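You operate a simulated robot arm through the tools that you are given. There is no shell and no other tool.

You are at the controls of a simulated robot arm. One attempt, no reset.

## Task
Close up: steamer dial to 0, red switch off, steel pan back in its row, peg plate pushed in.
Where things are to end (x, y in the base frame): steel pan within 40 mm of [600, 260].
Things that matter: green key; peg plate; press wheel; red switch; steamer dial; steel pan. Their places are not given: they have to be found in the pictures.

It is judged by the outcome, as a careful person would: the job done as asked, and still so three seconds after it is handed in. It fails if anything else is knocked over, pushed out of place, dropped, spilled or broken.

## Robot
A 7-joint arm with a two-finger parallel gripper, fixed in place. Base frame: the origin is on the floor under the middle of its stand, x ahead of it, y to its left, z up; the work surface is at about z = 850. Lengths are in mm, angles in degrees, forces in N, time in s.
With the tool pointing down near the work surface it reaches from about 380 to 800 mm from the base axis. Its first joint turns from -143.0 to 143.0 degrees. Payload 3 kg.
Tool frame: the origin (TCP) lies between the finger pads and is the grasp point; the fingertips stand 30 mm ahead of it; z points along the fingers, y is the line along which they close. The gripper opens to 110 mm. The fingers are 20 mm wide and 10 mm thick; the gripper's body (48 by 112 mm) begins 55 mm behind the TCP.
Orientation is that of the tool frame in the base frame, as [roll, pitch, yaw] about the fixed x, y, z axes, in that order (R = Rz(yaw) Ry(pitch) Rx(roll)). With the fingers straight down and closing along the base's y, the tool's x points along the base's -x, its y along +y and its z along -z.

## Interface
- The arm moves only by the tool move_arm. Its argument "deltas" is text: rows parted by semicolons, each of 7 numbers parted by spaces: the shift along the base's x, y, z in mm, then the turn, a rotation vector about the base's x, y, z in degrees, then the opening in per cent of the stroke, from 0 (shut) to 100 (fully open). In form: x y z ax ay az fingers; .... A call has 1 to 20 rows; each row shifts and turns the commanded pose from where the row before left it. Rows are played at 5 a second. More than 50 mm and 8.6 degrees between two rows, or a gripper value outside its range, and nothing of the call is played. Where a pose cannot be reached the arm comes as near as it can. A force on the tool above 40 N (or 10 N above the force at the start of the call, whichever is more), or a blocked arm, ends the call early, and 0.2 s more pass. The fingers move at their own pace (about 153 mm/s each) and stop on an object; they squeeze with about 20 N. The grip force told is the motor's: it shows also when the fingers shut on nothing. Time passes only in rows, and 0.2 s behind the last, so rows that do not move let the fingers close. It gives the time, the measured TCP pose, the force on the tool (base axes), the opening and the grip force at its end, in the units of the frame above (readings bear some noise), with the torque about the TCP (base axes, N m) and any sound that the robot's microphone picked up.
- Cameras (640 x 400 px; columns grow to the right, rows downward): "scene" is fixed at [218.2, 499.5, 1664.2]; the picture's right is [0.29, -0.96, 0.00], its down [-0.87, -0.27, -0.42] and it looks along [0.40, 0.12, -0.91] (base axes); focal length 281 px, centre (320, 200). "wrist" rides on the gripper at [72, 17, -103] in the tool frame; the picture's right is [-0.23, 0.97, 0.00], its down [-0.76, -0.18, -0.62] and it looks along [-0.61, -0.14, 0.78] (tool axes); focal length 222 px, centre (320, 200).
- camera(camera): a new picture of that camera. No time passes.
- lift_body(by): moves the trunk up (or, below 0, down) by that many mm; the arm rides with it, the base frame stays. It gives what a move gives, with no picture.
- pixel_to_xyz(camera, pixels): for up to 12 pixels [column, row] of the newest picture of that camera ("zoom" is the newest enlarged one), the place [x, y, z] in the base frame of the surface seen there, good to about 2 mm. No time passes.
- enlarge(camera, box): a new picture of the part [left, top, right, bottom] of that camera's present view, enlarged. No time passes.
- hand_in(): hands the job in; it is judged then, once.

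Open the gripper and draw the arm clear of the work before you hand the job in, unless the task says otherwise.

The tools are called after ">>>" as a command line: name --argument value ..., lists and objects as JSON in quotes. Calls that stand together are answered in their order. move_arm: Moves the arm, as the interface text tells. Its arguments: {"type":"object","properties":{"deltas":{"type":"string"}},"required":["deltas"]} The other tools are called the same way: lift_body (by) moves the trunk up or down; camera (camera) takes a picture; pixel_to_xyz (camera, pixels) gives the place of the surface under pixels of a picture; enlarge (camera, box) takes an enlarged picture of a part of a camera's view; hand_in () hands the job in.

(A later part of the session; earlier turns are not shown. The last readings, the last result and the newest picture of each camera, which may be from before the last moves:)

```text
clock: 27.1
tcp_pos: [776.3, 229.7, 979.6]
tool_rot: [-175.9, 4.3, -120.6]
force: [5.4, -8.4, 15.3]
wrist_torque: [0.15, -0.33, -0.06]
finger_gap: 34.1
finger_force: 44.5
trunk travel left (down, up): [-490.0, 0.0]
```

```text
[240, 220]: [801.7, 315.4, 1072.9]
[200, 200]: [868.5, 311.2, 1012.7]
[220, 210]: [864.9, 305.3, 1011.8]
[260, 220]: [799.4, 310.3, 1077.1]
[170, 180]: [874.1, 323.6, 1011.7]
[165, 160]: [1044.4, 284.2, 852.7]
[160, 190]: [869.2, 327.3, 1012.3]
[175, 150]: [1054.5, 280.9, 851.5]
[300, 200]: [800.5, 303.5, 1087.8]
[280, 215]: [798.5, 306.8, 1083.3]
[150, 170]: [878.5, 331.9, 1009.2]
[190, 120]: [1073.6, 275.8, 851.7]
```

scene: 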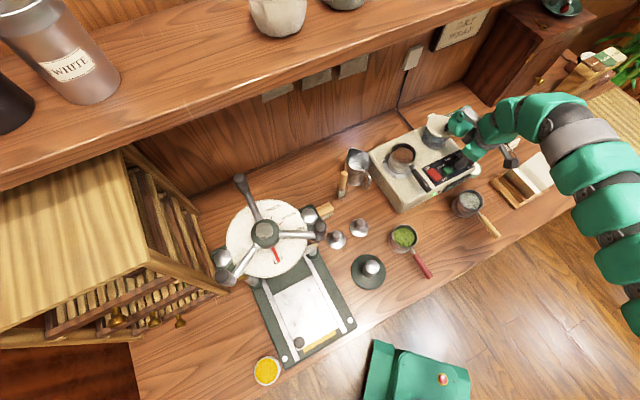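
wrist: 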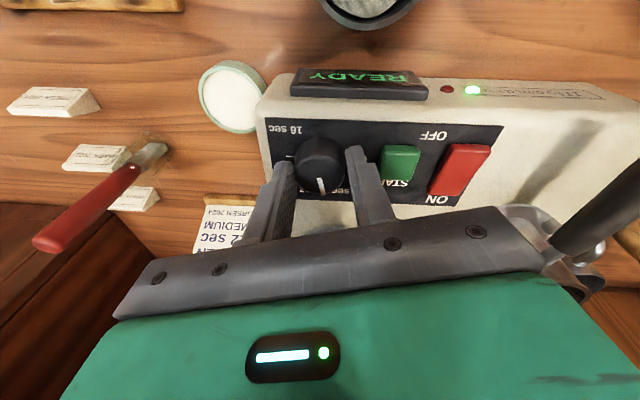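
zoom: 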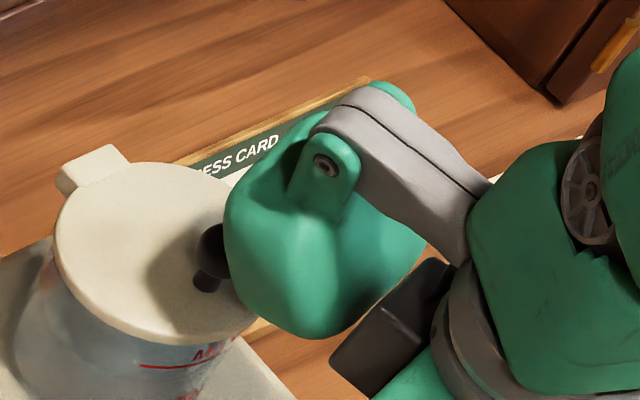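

I measure the lower outline of that pod and the lid knob.

>>> pixel_to_xyz --camera "zoom" --pixels '[[270, 315], [300, 332], [325, 332], [350, 320], [232, 270], [245, 295], [229, 240], [210, 240], [205, 280], [380, 280], [290, 300], [320, 170]]'

```text
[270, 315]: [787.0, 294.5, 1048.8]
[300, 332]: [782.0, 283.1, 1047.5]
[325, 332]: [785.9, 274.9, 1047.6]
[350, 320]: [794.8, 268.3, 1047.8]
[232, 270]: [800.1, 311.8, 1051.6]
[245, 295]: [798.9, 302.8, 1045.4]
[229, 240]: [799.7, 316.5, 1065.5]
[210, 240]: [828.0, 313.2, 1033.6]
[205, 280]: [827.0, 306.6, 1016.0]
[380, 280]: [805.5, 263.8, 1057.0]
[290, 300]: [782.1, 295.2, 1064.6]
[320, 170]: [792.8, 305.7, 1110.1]
```

The pod's bottom is z≈1045, above the lid knob (1035), and it moves away from the jug as I continue. I turn another 72° CCW.

>>> move_arm --deltas "0 0 0 -0.8 -0.24 7.96 0; 0 0 0 -0.8 -0.24 7.96 0; 0 0 0 -0.8 -0.24 7.96 0; 0 0 0 -0.8 -0.24 7.96 0; 0 0 0 -0.8 -0.24 7.96 0; 0 0 0 -0.8 -0.24 7.96 0; 0 0 0 -0.8 -0.24 7.96 0; 0 0 0 -0.8 -0.24 7.96 0; 0 0 0 -0.8 -0.24 7.96 0; 0 0 0 0 0 0 0"

>>> enlarge --camera "wrist" --box '[240, 80, 420, 210]'

>>> enlarge --camera "scene" --box '[420, 80, 560, 190]'

```text
clock: 29.2
tcp_pos: [776.2, 230.1, 979.2]
tool_rot: [-174.5, -2.5, -48.9]
force: [20.5, -6.0, 23.4]
wrist_torque: [0.13, -0.5, -0.04]
finger_gap: 34.5
finger_force: 45.5
trunk travel left (down, up): [-490.0, 0.0]
```

```text
3.08 times, centred on (330, 145) of wrist
```

zoom: 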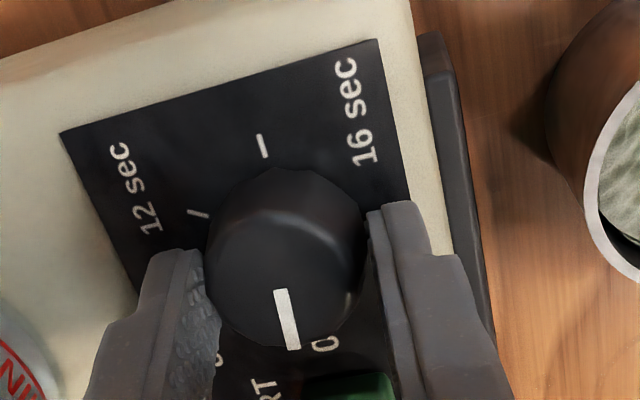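

```text
3.64 times, centred on (490, 135) of scene
```

zoom: 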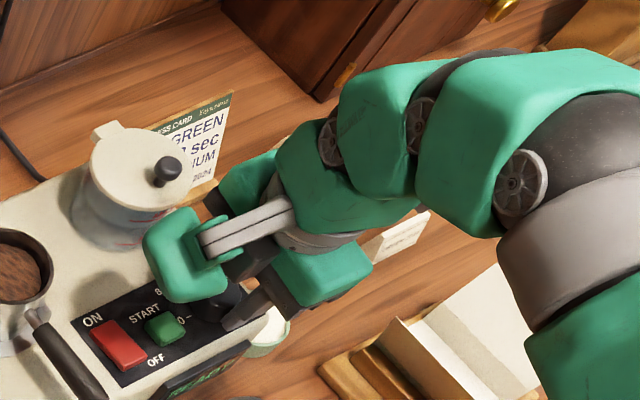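

The pointer is now almost opposite the 16 s tick, i.e. next to "0" (≈176° turned). I add the last 4° while easing the side load by shifting slightly +x.

>>> move_arm --deltas "1 -0.2 0.5 -0.4 -0.12 3.98 0; 0.8 0 0.5 0 0 0 0; 0 0 0 0 0 0 0"

>>> enlarge --camera "wrist" --box '[240, 80, 420, 210]'

```text
clock: 30.1
tcp_pos: [777.0, 231.2, 980.0]
tool_rot: [-174.9, -2.7, -45.0]
force: [10.9, -2.4, 13.2]
wrist_torque: [-0.52, -0.58, -0.04]
finger_gap: 34.6
finger_force: 44.6
trunk travel left (down, up): [-490.0, 0.0]
```

```text
3.08 times, centred on (330, 145) of wrist
```

zoom: 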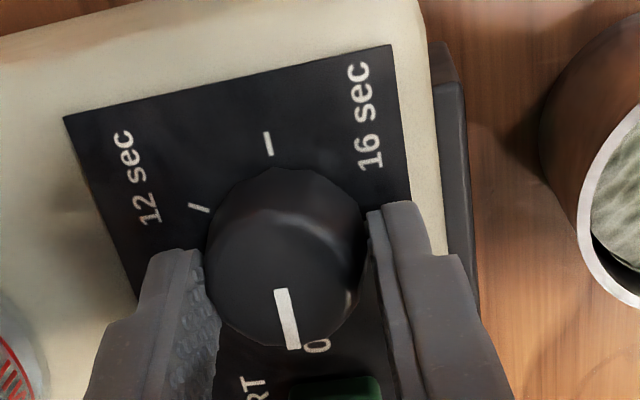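

I release the knob (open to ~46 mm) and rise straight up.

>>> move_arm --deltas "0 0 0 0 0 0 42; 0 0 0 0 0 0 42; 0 0 20 0 0 0 42; 0 0 30 0 0 0 42; 0 0 30 0 0 0 42; 0 0 0 0 0 0 42"

>>> enlarge --camera "wrist" --box '[240, 80, 420, 210]'

>>> camera --camera "wrist"

```text
clock: 31.4
tcp_pos: [777.0, 230.1, 1060.6]
tool_rot: [-174.9, -2.8, -45.0]
force: [0.1, -0.3, -0.5]
wrist_torque: [0.02, 0.02, 0.0]
finger_gap: 46.2
finger_force: 0.0
trunk travel left (down, up): [-490.0, 0.0]
```

```text
3.08 times, centred on (330, 145) of wrist
```

zoom: 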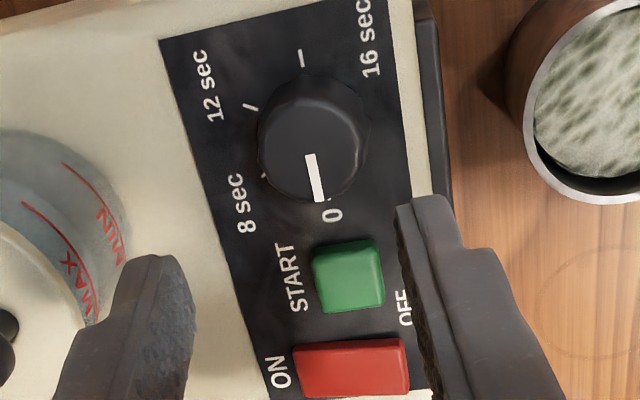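

```text
taken
```

wrist: 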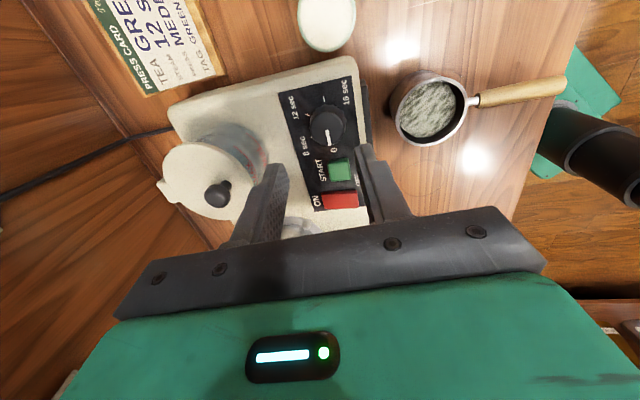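

The pointer now stands at the 0 mark. I verify its angle numerically.

>>> pixel_to_xyz --camera "zoom" --pixels '[[309, 157], [319, 199], [313, 175], [301, 58], [250, 106], [331, 215], [264, 176]]'

>>> enlarge --camera "scene" --box '[415, 120, 505, 190]'

```text
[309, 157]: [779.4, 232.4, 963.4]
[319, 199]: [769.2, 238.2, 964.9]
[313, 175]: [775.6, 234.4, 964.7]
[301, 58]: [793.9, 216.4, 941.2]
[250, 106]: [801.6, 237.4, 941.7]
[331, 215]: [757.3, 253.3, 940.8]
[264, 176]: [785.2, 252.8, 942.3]
```

```text
5.71 times, centred on (460, 155) of scene
```

zoom: 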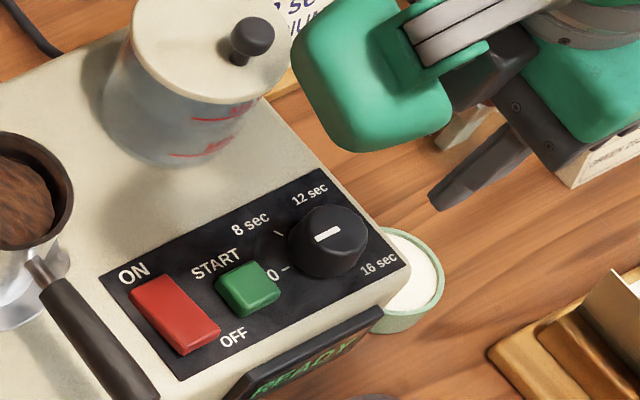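

>>> enlarge --camera "scene" --box '[445, 145, 485, 175]'

>>> pixel_to_xyz --camera "zoom" --pixels '[[200, 130], [280, 100], [250, 110], [310, 200], [150, 130]]'

```text
13.33 times, centred on (465, 160) of scene
```

zoom: 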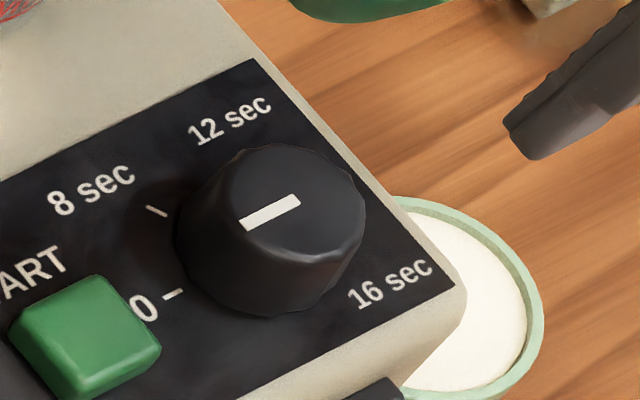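

```text
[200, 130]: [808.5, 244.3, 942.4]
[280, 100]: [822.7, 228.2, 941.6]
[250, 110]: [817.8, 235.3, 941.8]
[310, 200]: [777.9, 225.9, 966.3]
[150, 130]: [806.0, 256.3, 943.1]
```

The dial pointer is aligned with the 0 tick. Next is the red rocker; I zoom on it to measure its ON/OFF ends.

>>> enlarge --camera "scene" --box '[420, 155, 460, 190]'

>>> pixel_to_xyz --camera "zoom" --pixels '[[120, 140], [180, 110], [260, 240], [210, 265], [150, 160], [190, 190], [220, 230], [250, 245], [215, 280], [265, 255], [160, 130], [340, 180]]'

```text
11.43 times, centred on (440, 172) of scene
```

zoom: 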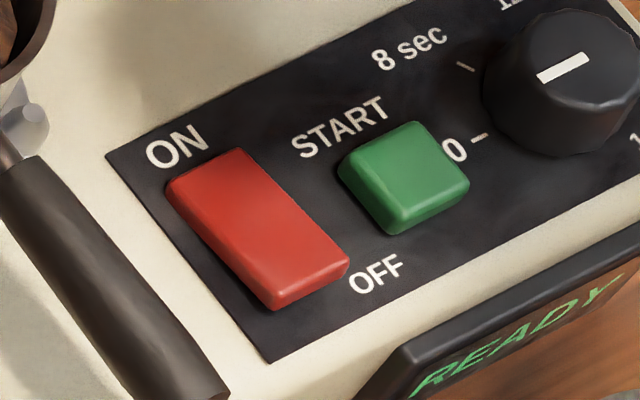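

```text
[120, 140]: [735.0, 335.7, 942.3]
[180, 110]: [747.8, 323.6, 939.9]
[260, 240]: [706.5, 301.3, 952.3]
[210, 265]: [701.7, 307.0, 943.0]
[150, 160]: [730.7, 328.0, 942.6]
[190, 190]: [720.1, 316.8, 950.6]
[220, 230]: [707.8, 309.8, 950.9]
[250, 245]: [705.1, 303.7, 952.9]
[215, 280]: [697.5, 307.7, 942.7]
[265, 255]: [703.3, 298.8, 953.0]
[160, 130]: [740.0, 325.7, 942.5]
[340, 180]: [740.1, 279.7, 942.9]
```

I query the rocker's corners and surface points more precisely.

>>> pixel_to_xyz --camera "zoom" --pixels '[[178, 187], [238, 155], [340, 258], [275, 290], [208, 172], [255, 225], [308, 272], [285, 250], [310, 255], [390, 180], [350, 170], [400, 225]]'

```text
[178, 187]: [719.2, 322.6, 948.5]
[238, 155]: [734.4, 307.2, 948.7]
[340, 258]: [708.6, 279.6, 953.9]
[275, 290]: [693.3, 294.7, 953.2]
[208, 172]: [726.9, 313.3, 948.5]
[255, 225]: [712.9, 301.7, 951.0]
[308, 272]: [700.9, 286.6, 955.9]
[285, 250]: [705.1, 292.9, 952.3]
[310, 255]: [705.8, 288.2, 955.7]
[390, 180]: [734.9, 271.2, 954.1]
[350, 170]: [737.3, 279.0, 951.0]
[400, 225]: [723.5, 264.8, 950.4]
```

Rocker: ON edge z≈948.5 at (727,315), OFF edge z≈955 at (701,287); the green key is >20 mm to the side. I move over the OFF end at height, remove the tilt and close the fingers.

>>> move_arm --deltas "-25 20 0 -1.7 5.75 0 0; -24 20 0 0 0 0 0; -24 20 0 0 0 0 0; 0 0 -20 0 0 0 0; 0 0 0 0 0 0 0"

>>> camera --camera "wrist"

>>> enlarge --camera "scene" --box '[400, 110, 510, 200]'

```text
clock: 32.6
tcp_pos: [705.4, 289.4, 1040.4]
tool_rot: [180.0, 0.1, -44.9]
force: [0.1, -0.2, 0.4]
wrist_torque: [0.01, 0.02, 0.01]
finger_gap: 0.2
finger_force: 19.6
trunk travel left (down, up): [-490.0, 0.0]
```

```text
taken
```

wrist: 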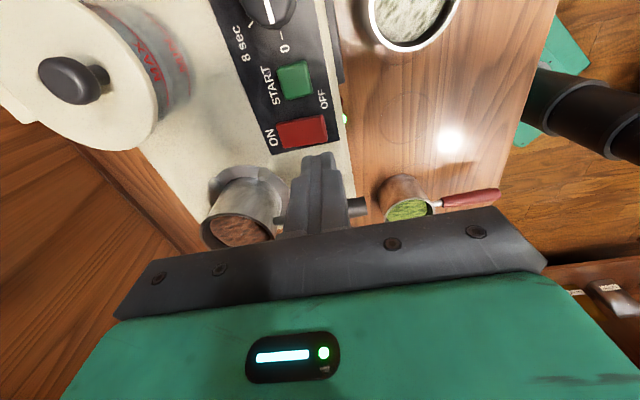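

```text
4.44 times, centred on (455, 155) of scene
```

zoom: 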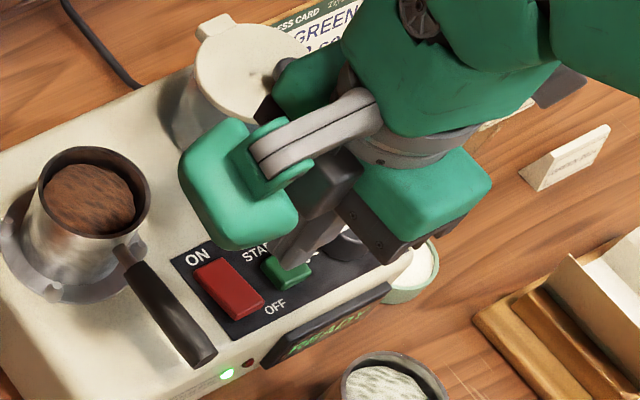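

Closed fingertips are above the OFF end. I shift 3 mm further toward the OFF edge for leverage and descend to just above the rocker, then press in small steps.

>>> move_arm --deltas "-3 -3 -20 0 0 0 0; 0 0 -20 0 0 0 0; 0 0 -9 0 0 0 0; 0 0 0 0 0 0 0"

>>> enlarge --camera "scene" --box '[400, 110, 510, 200]'

>>> enlarge --camera "wrist" --box '[230, 60, 420, 230]'

```text
clock: 33.6
tcp_pos: [701.6, 286.7, 989.8]
tool_rot: [-180.0, 0.1, -44.9]
force: [0.3, 0.6, -0.1]
wrist_torque: [-0.01, 0.0, -0.02]
finger_gap: 0.0
finger_force: 20.0
trunk travel left (down, up): [-490.0, 0.0]
```

```text
4.44 times, centred on (455, 155) of scene
```

zoom: 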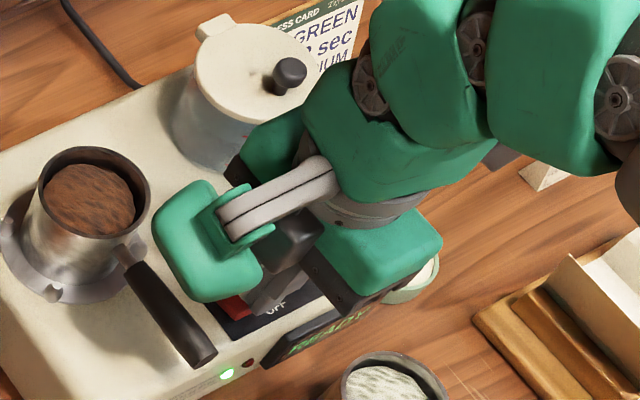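

```text
2.35 times, centred on (325, 145) of wrist
```

zoom: 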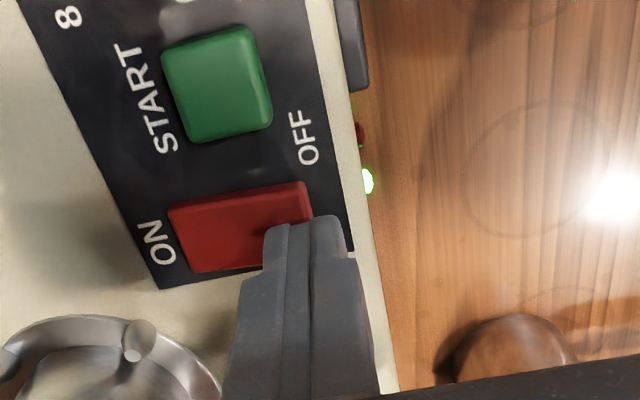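

I check the fingertip's actual position against the rocker by measuring both in this wrist zoom.

>>> pixel_to_xyz --camera "zoom" --pixels '[[275, 232], [300, 228], [330, 222], [280, 260], [335, 250], [270, 250], [345, 245], [300, 190], [225, 255], [305, 210], [180, 215], [255, 230]]'

```text
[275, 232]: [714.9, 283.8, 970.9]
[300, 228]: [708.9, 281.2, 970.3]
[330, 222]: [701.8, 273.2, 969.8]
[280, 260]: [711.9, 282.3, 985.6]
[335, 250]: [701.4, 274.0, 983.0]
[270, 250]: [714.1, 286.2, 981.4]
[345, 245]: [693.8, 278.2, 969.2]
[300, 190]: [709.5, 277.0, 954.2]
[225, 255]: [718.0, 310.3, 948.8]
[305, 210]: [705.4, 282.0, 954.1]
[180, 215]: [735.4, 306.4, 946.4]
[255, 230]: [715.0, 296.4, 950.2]
```

The fingertip is centred on the rocker's OFF end (u, v agree). I press down in small steps, watching the force.

>>> move_arm --deltas "0 0 -3 0 0 0 0; 0 0 -3 0 0 0 0; 0 0 -3 0 0 0 0; 0 0 0 0 0 0 0"

>>> enlarge --camera "wrist" --box '[230, 60, 420, 230]'

```text
clock: 34.6
tcp_pos: [700.9, 287.5, 981.6]
tool_rot: [-180.0, 0.1, -45.0]
force: [1.0, -0.9, 0.6]
wrist_torque: [0.02, 0.0, -0.02]
finger_gap: 0.0
finger_force: 19.6
trunk travel left (down, up): [-490.0, 0.0]
```

```text
2.35 times, centred on (325, 145) of wrist
```

zoom: 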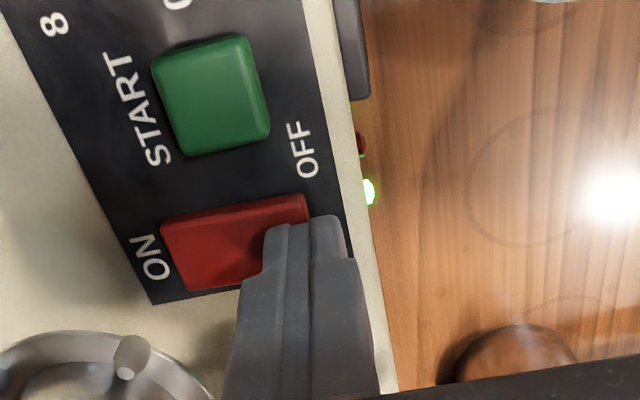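

No contact yet at TCP z 981.6 and the LED is still green. I continue down in 2 mm steps.

>>> move_arm --deltas "0 0 -2 0 0 0 0; 0 0 -2 0 0 0 0; 0 0 -2 0 0 0 0; 0 0 0 0 0 0 0"

>>> enlarge --camera "wrist" --box '[230, 60, 420, 230]'

```text
clock: 35.6
tcp_pos: [700.8, 287.4, 977.2]
tool_rot: [-179.9, -0.1, -44.9]
force: [4.4, -1.5, 27.0]
wrist_torque: [0.14, -0.32, -0.02]
finger_gap: 0.0
finger_force: 19.7
trunk travel left (down, up): [-490.0, 0.0]
```

```text
2.35 times, centred on (325, 145) of wrist
```

zoom: 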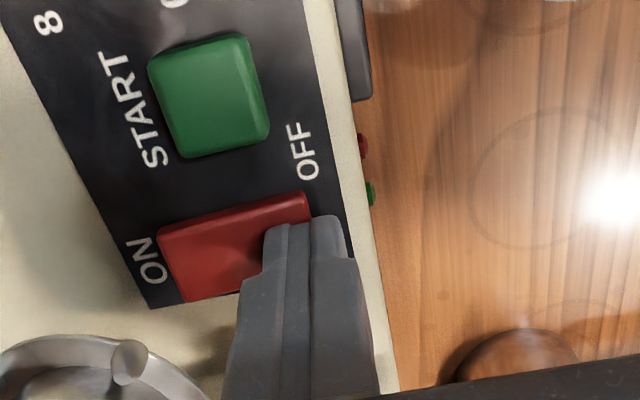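

At 27 N the green LED went dark: the switch has flipped. I lift off and inspect the rocker.

>>> move_arm --deltas "0 0 5 0 0 0 0; 0 0 20 0 0 0 0; 0 0 30 0 0 0 0; 0 0 30 0 0 0 0; -30 -30 10 0 0 0 0; -30 -30 0 0 0 0 0; 0 0 0 0 0 0 0"

>>> enlarge --camera "scene" --box '[415, 140, 485, 190]'

>>> camera --camera "scene"

```text
clock: 37.2
tcp_pos: [639.6, 225.7, 1071.7]
tool_rot: [-179.9, 0.2, -45.0]
force: [-0.4, -0.1, -0.5]
wrist_torque: [0.02, -0.03, 0.0]
finger_gap: 0.0
finger_force: 20.0
trunk travel left (down, up): [-490.0, 0.0]
```

```text
8.00 times, centred on (450, 165) of scene
```

zoom: 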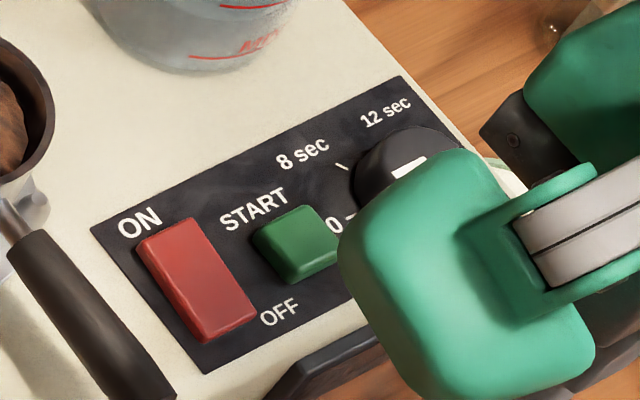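

```text
taken
```

scene: 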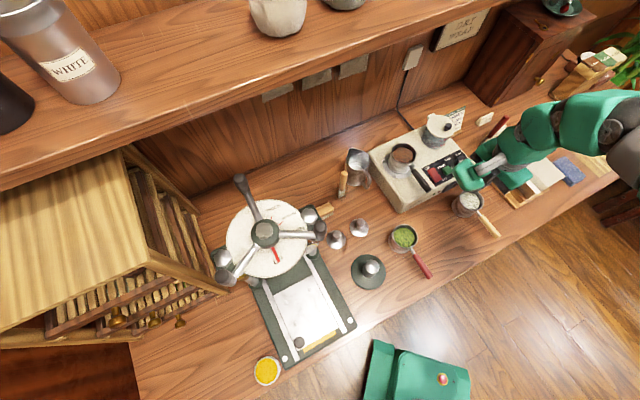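

The rocker appears tilted to OFF. I confirm by heights at its two ends.

>>> pixel_to_xyz --camera "zoom" --pixels '[[165, 242], [190, 235], [225, 322], [235, 305], [195, 280]]'

>>> enlarge --camera "wrist" --box '[200, 0, 440, 180]'

```text
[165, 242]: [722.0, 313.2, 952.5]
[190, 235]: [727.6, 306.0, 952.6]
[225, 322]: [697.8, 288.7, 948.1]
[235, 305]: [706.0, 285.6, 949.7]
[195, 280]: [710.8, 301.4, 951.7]
```

```text
2.22 times, centred on (320, 90) of wrist
```

zoom: 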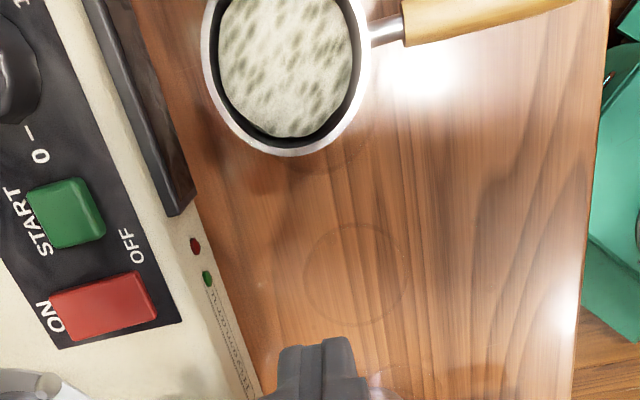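

The rocker is OFF (ON end 952.5, OFF end 948) and the display is dark. Next the steel pan: I turn the hand to yaw 225° (closing axis perpendicular to the pan's handle) and move toward the pan at safe height for a closer look.

>>> move_arm --deltas "0 5 5 0 0 -8.2 20; 0 5 5 0 0 -8.2 40; 0 10 5 0 0 -8.2 60; 0 10 5 0 0 -8.2 85; 0 10 5 0 0 -8.2 85; 0 10 5 0 0 -8.2 85; 0 10 0 0 0 -8.2 85; 0 10 0 0 0 -8.2 85; 0 10 0 0 0 -8.2 85; 5 10 0 0 0 -8.2 85; 5 10 0 0 0 -8 85; 5 10 0 0 0 0 85; 0 0 0 0 0 0 85"

>>> camera --camera "wrist"

>>> camera --camera "scene"

```text
clock: 40.0
tcp_pos: [656.0, 338.1, 1101.3]
tool_rot: [-180.0, 0.0, -134.9]
force: [0.3, -0.2, 0.3]
wrist_torque: [0.0, 0.0, 0.01]
finger_gap: 93.5
finger_force: 0.0
trunk travel left (down, up): [-490.0, 0.0]
```

```text
taken
```

wrist: 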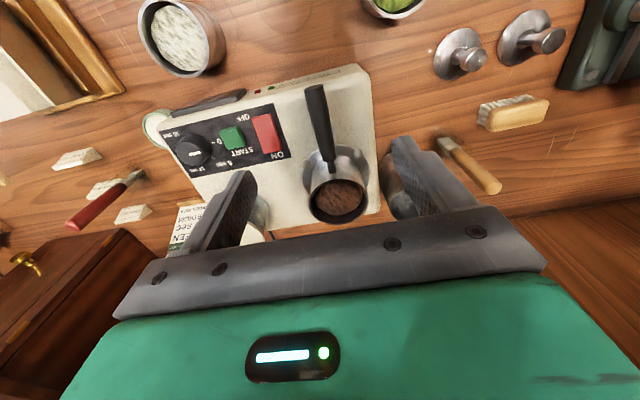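

```text
taken
```

scene: 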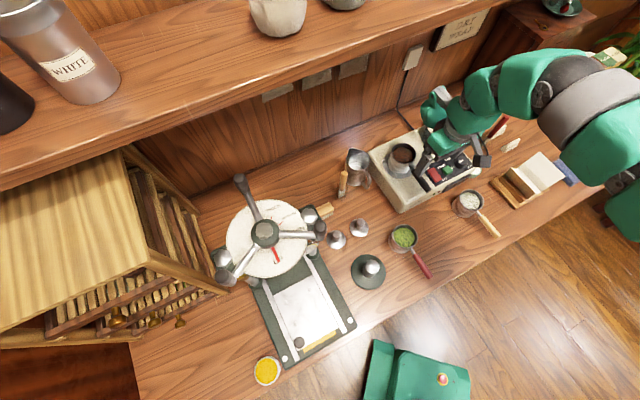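

The wrist view shows the pan at (337,195) with its handle toward the robot. I enlarge to measure the rim, handle and stand pegs.

>>> enlarge --camera "wrist" --box '[265, 75, 425, 235]'

>>> enlarge --camera "scene" --box '[335, 120, 445, 210]'

```text
2.50 times, centred on (345, 155) of wrist
```

zoom: 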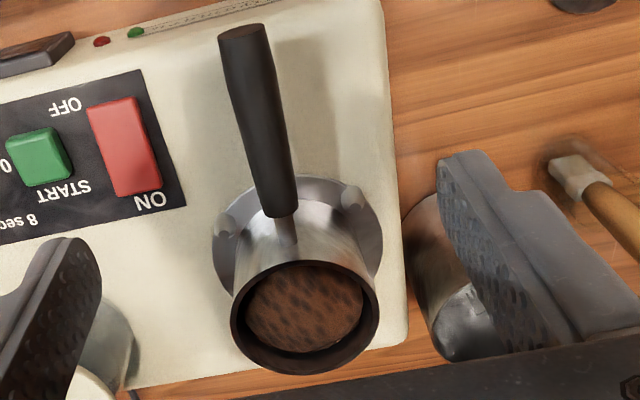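

```text
4.44 times, centred on (390, 165) of scene
```

zoom: 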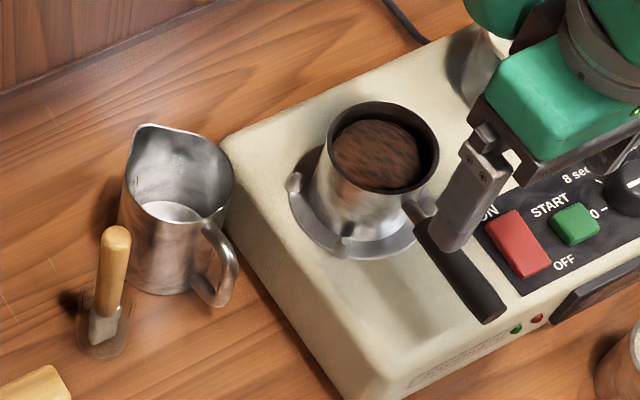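

I measure the pan rim, stand pegs, pitcher rim and handle in this scene zoom, then the same from the wrist.

>>> pixel_to_xyz --camera "zoom" --pixels '[[331, 145], [352, 110], [385, 104], [425, 120], [436, 155], [415, 185], [375, 190], [345, 172], [295, 183], [348, 230], [225, 160], [145, 130]]'

>>> pixel_to_xyz --camera "zoom" --pixels '[[225, 240], [212, 290], [180, 140], [340, 190], [350, 215], [400, 205], [415, 205], [440, 250], [470, 285], [490, 310], [230, 130], [40, 60]]'

>>> enlarge --camera "wrist" --box '[265, 75, 425, 235]'

>>> pixel_to_xyz --camera "zoom" --pixels '[[232, 315], [240, 350], [303, 372], [365, 350], [377, 310], [350, 275], [300, 262], [255, 280], [242, 40], [260, 120], [275, 190], [305, 310]]'

>>> pixel_to_xyz --camera "zoom" --pixels '[[228, 225], [352, 195], [215, 235], [380, 250], [250, 240], [340, 230], [240, 270], [360, 260], [300, 235], [430, 220], [455, 340], [410, 250]]'

```text
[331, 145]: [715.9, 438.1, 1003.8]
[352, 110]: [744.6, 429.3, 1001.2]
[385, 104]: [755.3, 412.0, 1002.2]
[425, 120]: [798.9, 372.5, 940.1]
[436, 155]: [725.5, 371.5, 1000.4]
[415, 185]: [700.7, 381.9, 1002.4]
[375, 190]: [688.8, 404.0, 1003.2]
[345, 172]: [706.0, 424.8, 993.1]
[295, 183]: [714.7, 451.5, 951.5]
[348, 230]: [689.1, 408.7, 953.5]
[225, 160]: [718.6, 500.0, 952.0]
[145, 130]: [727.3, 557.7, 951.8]
```

```text
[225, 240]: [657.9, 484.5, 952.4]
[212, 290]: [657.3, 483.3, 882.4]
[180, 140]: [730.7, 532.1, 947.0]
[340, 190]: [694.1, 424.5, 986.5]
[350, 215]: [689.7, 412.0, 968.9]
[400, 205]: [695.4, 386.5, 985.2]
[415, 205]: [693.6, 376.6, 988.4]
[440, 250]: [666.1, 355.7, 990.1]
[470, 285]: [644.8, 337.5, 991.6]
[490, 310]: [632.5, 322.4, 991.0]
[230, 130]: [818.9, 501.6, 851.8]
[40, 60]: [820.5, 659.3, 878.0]
```

```text
2.50 times, centred on (345, 155) of wrist
```

zoom: 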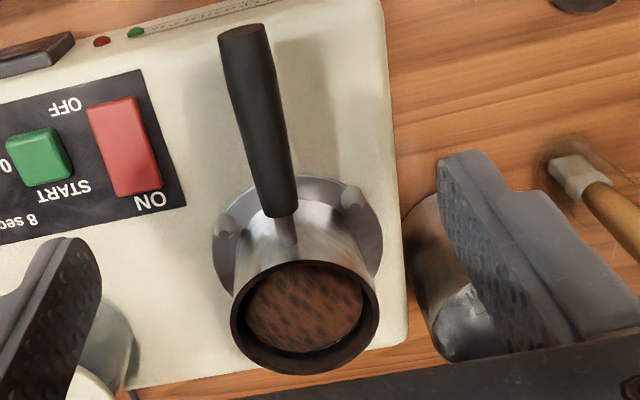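

```text
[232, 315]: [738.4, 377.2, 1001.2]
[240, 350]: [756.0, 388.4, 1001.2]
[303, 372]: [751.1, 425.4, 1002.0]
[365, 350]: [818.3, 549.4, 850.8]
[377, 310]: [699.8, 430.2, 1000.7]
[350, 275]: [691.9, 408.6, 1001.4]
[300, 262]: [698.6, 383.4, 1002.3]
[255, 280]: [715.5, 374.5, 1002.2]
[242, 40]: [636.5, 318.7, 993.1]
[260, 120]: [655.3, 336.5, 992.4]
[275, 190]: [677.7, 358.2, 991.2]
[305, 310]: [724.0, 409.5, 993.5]
```

```text
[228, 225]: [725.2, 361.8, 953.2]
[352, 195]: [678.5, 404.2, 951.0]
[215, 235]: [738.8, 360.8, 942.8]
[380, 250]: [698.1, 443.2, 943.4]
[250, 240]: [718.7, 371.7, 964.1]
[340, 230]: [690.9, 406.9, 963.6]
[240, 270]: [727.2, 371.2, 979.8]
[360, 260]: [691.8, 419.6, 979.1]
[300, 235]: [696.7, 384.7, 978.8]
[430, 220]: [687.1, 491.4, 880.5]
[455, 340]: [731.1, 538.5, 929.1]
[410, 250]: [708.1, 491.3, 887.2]
```

Pan: centre ≈(723,405), cylindrical radius ≈34, rim z 1002, handle along az 225°, pegs well away from az 135/−45. I tilt the tool 12° outward (about the closing axis, for reach) and move over the bowl at z≈1047.

>>> move_arm --deltas "0 0 0 4.24 -4.24 0 85; 0 0 0 4.24 -4.24 0 85; 22 22 -18 0 0 0 85; 22 22 -18 0 0 0 85; 23 22.8 -18 0 0 0 85; 0 0 0 0 0 0 85"

>>> camera --camera "wrist"

>>> camera --camera "scene"

```text
clock: 41.5
tcp_pos: [723.0, 403.4, 1045.3]
tool_rot: [179.9, 12.0, -135.0]
force: [0.1, -0.4, -1.1]
wrist_torque: [-0.03, 0.03, -0.01]
finger_gap: 93.3
finger_force: 0.1
trunk travel left (down, up): [-490.0, 0.0]
```

```text
taken
```

wrist: 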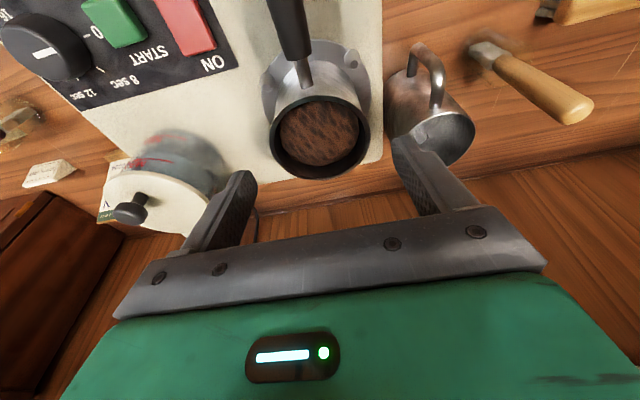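

```text
taken
```

scene: 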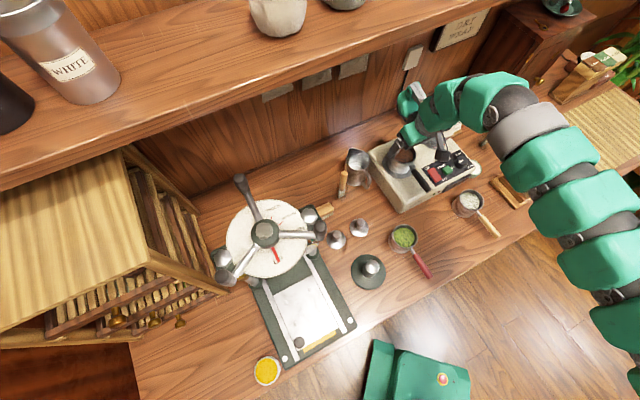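

TCP is above the bowl. I re-measure the rim from this closer view to refine the centre before descending.

>>> enlarge --camera "wrist" --box '[250, 50, 400, 200]'

>>> pixel_to_xyz --camera "wrist" --pixels '[[271, 130], [276, 155], [295, 173], [318, 178], [345, 172], [363, 155], [368, 130], [360, 110], [340, 98], [315, 94], [290, 102], [277, 116]]'

```text
2.67 times, centred on (325, 125) of wrist
```

zoom: 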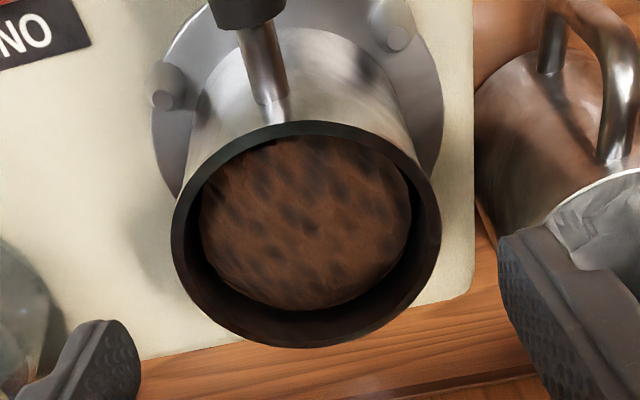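

```text
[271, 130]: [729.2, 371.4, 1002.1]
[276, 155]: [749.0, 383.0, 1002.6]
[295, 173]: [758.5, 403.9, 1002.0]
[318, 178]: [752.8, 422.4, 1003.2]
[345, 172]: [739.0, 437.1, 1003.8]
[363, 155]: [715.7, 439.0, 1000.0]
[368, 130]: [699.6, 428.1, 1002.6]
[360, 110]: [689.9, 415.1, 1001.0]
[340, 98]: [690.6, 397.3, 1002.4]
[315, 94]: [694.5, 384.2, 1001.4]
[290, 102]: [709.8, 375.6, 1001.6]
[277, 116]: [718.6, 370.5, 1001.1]
```

Refined centre ≈(723.5,406), R≈34. I shift slightly and descend straight down around the bowl to TCP z≈987 (tips ≈957, above the stand disc).

>>> move_arm --deltas "0.5 1.5 -18 0 0 0 85; 0 0 -20 0 0 0 85; 0 0 -12 0 0 0 85; 0 0 -8 0 0 0 85; 0 0 0 0 0 0 85"

>>> camera --camera "wrist"

>>> enlarge --camera "scene" --box '[340, 80, 480, 210]'

```text
clock: 42.6
tcp_pos: [722.7, 404.5, 989.1]
tool_rot: [-180.0, 12.0, -134.8]
force: [0.5, 0.1, 0.8]
wrist_torque: [-0.04, -0.02, -0.01]
finger_gap: 93.5
finger_force: 0.0
trunk travel left (down, up): [-490.0, 0.0]
```

```text
taken
```

wrist: 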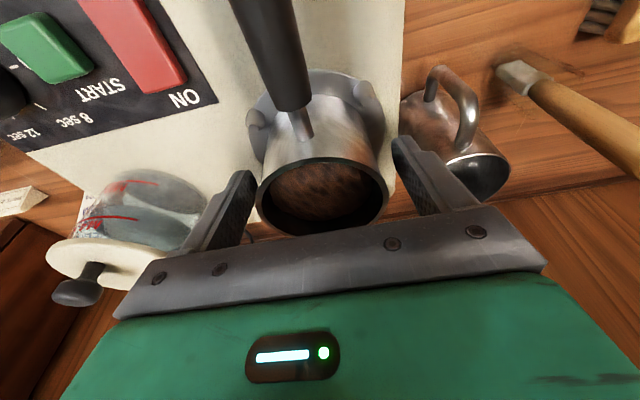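

```text
3.08 times, centred on (410, 145) of scene
```

zoom: 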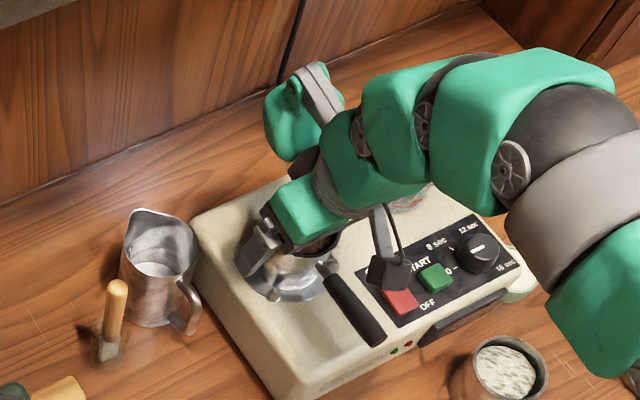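

The fingers straddle the bowl with no contact. I close onto it.

>>> move_arm --deltas "0 0 0 0 0 0 70; 0 0 0 0 0 0 55; 0 0 0 0 0 0 40; 0 0 0 0 0 0 40; 0 0 0 0 0 0 40"

>>> enlarge --camera "wrist" --box '[200, 40, 460, 240]'

```text
clock: 43.9
tcp_pos: [724.7, 404.2, 989.2]
tool_rot: [-180.0, 12.0, -134.9]
force: [1.1, 0.6, -1.1]
wrist_torque: [0.0, -0.01, 0.01]
finger_gap: 72.6
finger_force: 20.0
trunk travel left (down, up): [-490.0, 0.0]
```

```text
2.00 times, centred on (330, 140) of wrist
```

zoom: 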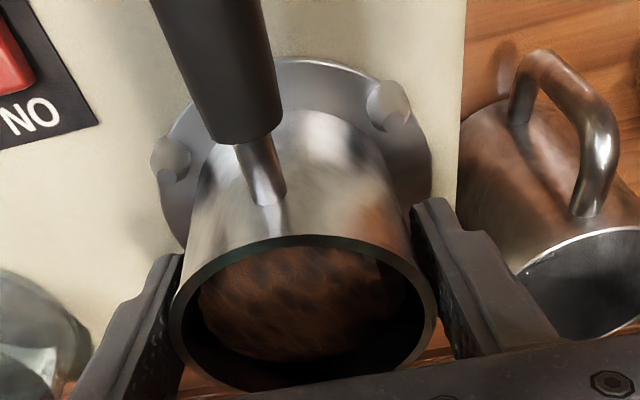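

Gripped at 72.6 mm gap with 20 N. I lift slowly by 10 mm and check the load and the view.

>>> move_arm --deltas "0 0 3 0 0 0 0; 0 0 3 0 0 0 0; 0 0 4 0 0 0 0; 0 0 0 0 0 0 0"

>>> enlarge --camera "wrist" --box '[200, 40, 460, 240]'

>>> enlarge --camera "scene" --box '[340, 80, 480, 210]'

```text
clock: 44.9
tcp_pos: [724.4, 404.1, 998.1]
tool_rot: [180.0, 12.0, -135.0]
force: [0.2, 0.1, -3.9]
wrist_torque: [-0.03, -0.01, -0.01]
finger_gap: 72.9
finger_force: 19.8
trunk travel left (down, up): [-490.0, 0.0]
```

```text
2.00 times, centred on (330, 140) of wrist
```

zoom: 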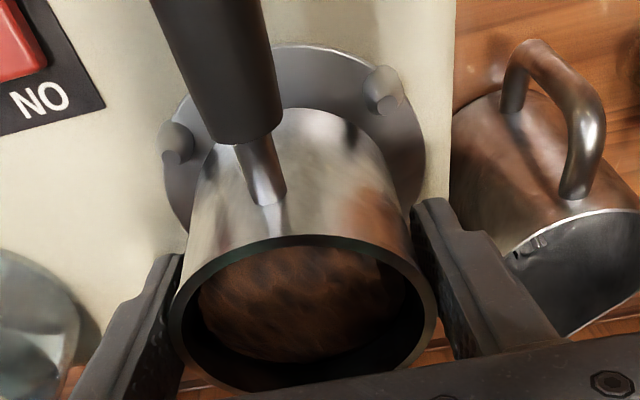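

```text
3.08 times, centred on (410, 145) of scene
```

zoom: 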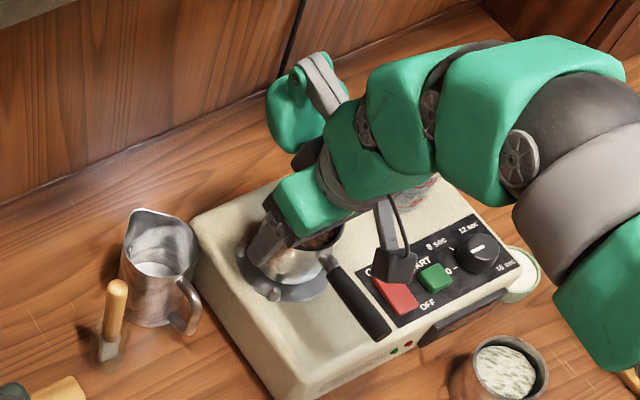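

The pan rises with the hand, level, load ≈4 N. I lift another 32 mm and carry it level to above (600,260).

>>> move_arm --deltas "0 0 8 0 0 0 0; 0 0 12 0 0 0 0; 0 0 12 0 0 0 0; -8 -9 0 0 0 0 0; -16 -18 0 0 0 0 0; -19 -22 0 0 0 0 0; -19 -22 0 0 0 0 0; -19 -22 0 0 0 0 0; -19 -22 0 0 0 0 0; -16 -18 0 0 0 0 0; -8 -11 0 0 0 0 0; 0 0 0 0 0 0 0"

>>> camera --camera "wrist"

>>> enlarge --camera "scene" --box '[370, 120, 530, 290]'

```text
clock: 47.5
tcp_pos: [601.0, 262.8, 1029.2]
tool_rot: [-180.0, 12.0, -134.9]
force: [0.0, 0.5, -3.2]
wrist_torque: [0.01, 0.0, 0.0]
finger_gap: 72.7
finger_force: 19.8
trunk travel left (down, up): [-490.0, 0.0]
```

```text
taken
```

wrist: 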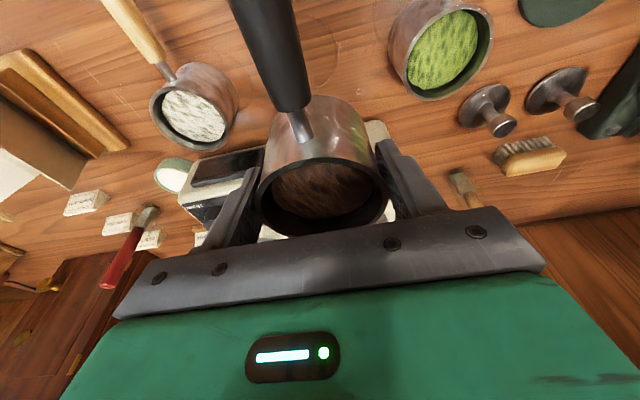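

```text
2.35 times, centred on (450, 205) of scene
```

zoom: 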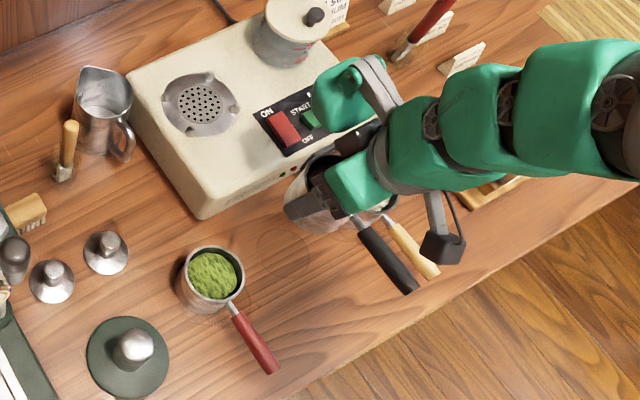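

The pan hangs level over the empty place between the two copper pans. I descend to just above the table.

>>> move_arm --deltas "0 0 -12 0 0 0 0; 0 0 -20 0 0 0 0; 0 0 -22 0 0 0 0; 0 0 -22 0 0 0 0; 0 0 -20 0 0 0 0; 0 0 -14 0 0 0 0; 0 0 -8 0 0 0 0; 0 0 -4 0 0 0 0; 0 0 0 0 0 0 0"

>>> camera --camera "wrist"

>>> enlarge --camera "scene" --box '[370, 120, 530, 290]'

```text
clock: 49.5
tcp_pos: [600.8, 261.2, 907.6]
tool_rot: [-179.9, 12.1, -135.0]
force: [0.0, 0.8, -4.3]
wrist_torque: [-0.03, -0.04, 0.0]
finger_gap: 73.0
finger_force: 19.7
trunk travel left (down, up): [-490.0, 0.0]
```

```text
taken
```

wrist: 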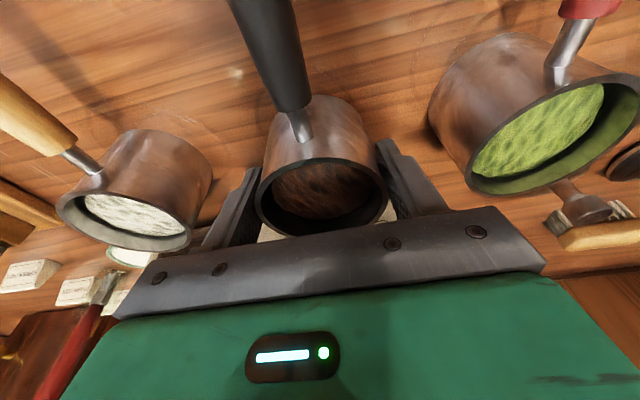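

```text
2.35 times, centred on (450, 205) of scene
```

zoom: 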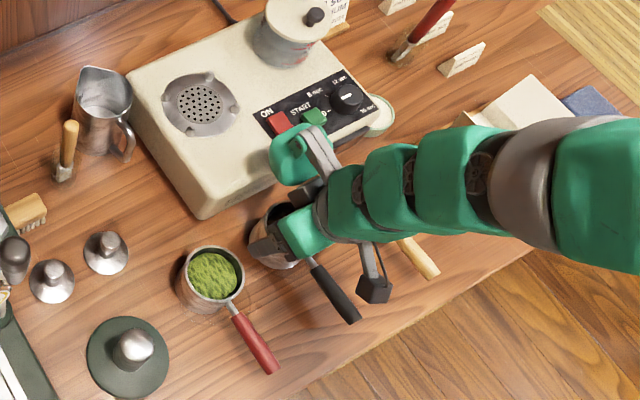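

The pan is ≈9 mm above the table and clear of both neighbours. I lower in small steps until it rests.

>>> move_arm --deltas "0 0 -3 0 0 0 0; 0 0 -3 0 0 0 0; 0 0 -2 0 0 0 0; 0 0 -1 0 0 0 0; 0 0 0 0 0 0 0"

```text
clock: 50.6
tcp_pos: [599.6, 262.2, 899.6]
tool_rot: [-179.9, 12.1, -134.8]
force: [0.4, -0.1, -3.8]
wrist_torque: [-0.03, -0.04, -0.03]
finger_gap: 72.9
finger_force: 20.1
trunk travel left (down, up): [-490.0, 0.0]
```

Still carrying the weight (−3.8 N), so not yet resting. I lower by 1 mm steps.

>>> move_arm --deltas "0 0 -1 0 0 0 0; 0 0 -1 0 0 0 0; 0 0 0 0 0 0 0"

```text
clock: 51.5
tcp_pos: [598.5, 263.5, 896.5]
tool_rot: [-180.0, 12.0, -134.8]
force: [0.0, 0.4, -4.5]
wrist_torque: [0.02, 0.0, 0.01]
finger_gap: 72.7
finger_force: 19.9
trunk travel left (down, up): [-490.0, 0.0]
```

Still not resting. I check the rim height now against the neighbours' rims (911 on the table).

>>> camera --camera "wrist"

>>> pixel_to_xyz --camera "wrist" --pixels '[[262, 200], [383, 195], [320, 160], [300, 161], [345, 161], [120, 245], [70, 200], [480, 185], [560, 185], [320, 140]]'

>>> enlarge --camera "scene" --box '[400, 180, 500, 260]'

```text
taken
```

wrist: 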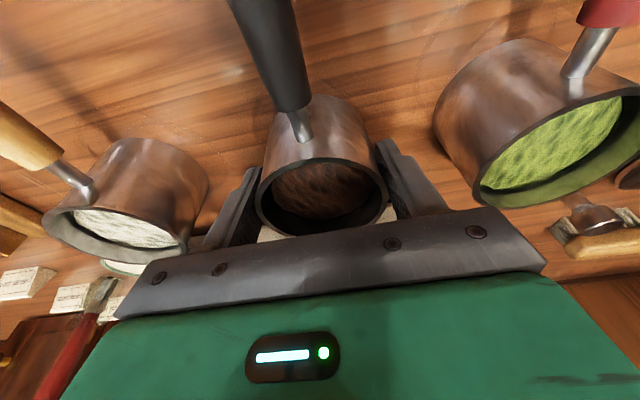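

```text
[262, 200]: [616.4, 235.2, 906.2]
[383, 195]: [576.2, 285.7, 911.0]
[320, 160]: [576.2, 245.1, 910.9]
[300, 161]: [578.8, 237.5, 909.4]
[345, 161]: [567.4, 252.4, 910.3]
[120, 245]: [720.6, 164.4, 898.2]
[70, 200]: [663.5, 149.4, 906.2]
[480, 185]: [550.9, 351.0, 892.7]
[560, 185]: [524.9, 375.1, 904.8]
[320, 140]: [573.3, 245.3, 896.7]
```

```text
5.00 times, centred on (450, 220) of scene
```

zoom: 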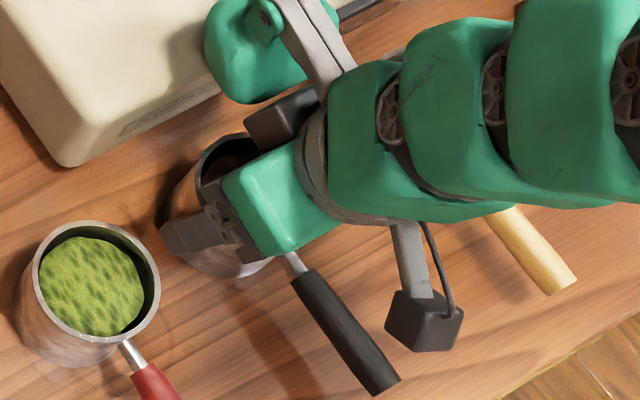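

Rim is at ≈910.5, nearly at the table-resting height. I lower 1 mm at a time watching for the load to shift.

>>> move_arm --deltas "0 0 -1 0 0 0 0; 0 0 0 0 0 0 0"

>>> move_arm --deltas "0 0 -1 0 0 0 0; 0 0 0 0 0 0 0"

```text
clock: 52.0
tcp_pos: [599.4, 262.0, 897.4]
tool_rot: [-180.0, 12.1, -134.9]
force: [0.7, -1.2, 4.9]
wrist_torque: [-0.15, 0.14, 0.02]
finger_gap: 72.7
finger_force: 20.0
trunk travel left (down, up): [-490.0, 0.0]
```

```text
clock: 52.6
tcp_pos: [599.0, 261.8, 896.9]
tool_rot: [-179.9, 12.1, -134.9]
force: [-1.0, 2.6, 12.5]
wrist_torque: [0.38, 0.24, -0.01]
finger_gap: 72.7
finger_force: 19.7
trunk travel left (down, up): [-490.0, 0.0]
```

The pan now rests on the table (+12 N). I ease up 1 mm, then open the fingers.

>>> move_arm --deltas "0 0 1.3 0 0 0 0; 0 0 0 0 0 0 66; 0 0 0 0 0 0 70; 0 0 0 0 0 0 78; 0 0 0 0 0 0 80; 0 0 0 0 0 0 80"

>>> enlarge --camera "wrist" --box '[170, 60, 470, 260]'

```text
clock: 54.0
tcp_pos: [599.5, 262.1, 897.5]
tool_rot: [-179.9, 12.0, -134.9]
force: [-0.2, -0.1, -0.4]
wrist_torque: [0.0, 0.01, -0.02]
finger_gap: 88.2
finger_force: 0.1
trunk travel left (down, up): [-490.0, 0.0]
```

```text
2.00 times, centred on (320, 160) of wrist
```

zoom: 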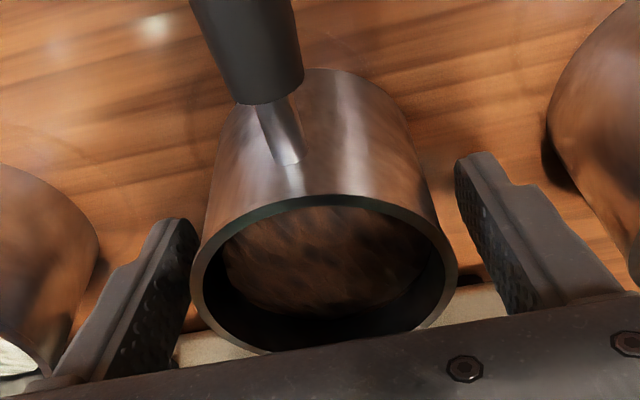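

The pan stands free between open fingers. I rise straight up and view the result.

>>> move_arm --deltas "0 0 5 0 0 0 80; 0 0 10 0 0 0 80; 0 0 20 0 0 0 80; 0 0 30 0 0 0 80; 0 0 40 0 0 0 80; 0 0 40 0 0 0 80; 0 0 40 0 0 0 60; 0 0 0 0 0 0 60"

>>> camera --camera "wrist"

>>> camera --camera "scene"

```text
clock: 55.9
tcp_pos: [599.3, 261.4, 1083.3]
tool_rot: [180.0, 12.1, -134.9]
force: [0.2, 0.4, 0.1]
wrist_torque: [0.01, -0.01, -0.03]
finger_gap: 66.0
finger_force: 0.1
trunk travel left (down, up): [-490.0, 0.0]
```

```text
taken
```

wrist: 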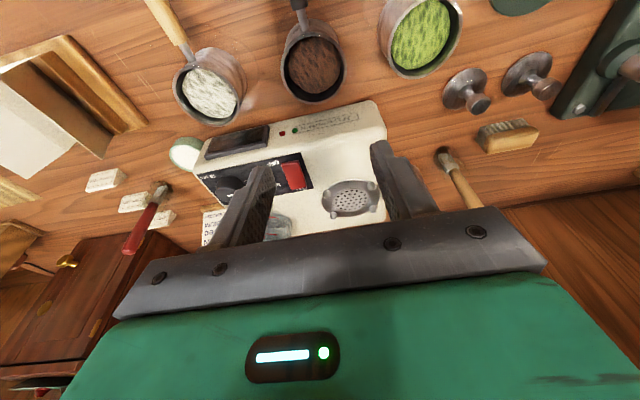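

```text
taken
```

scene: 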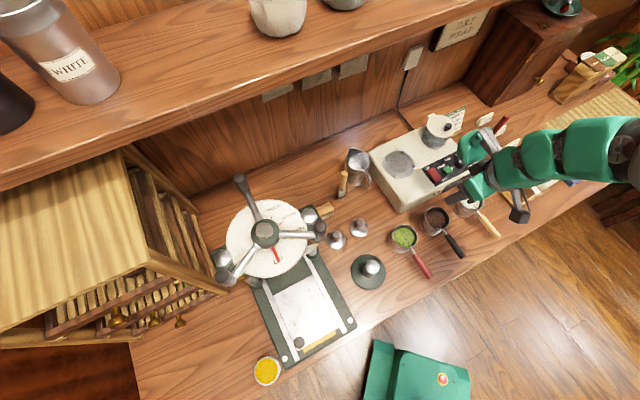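

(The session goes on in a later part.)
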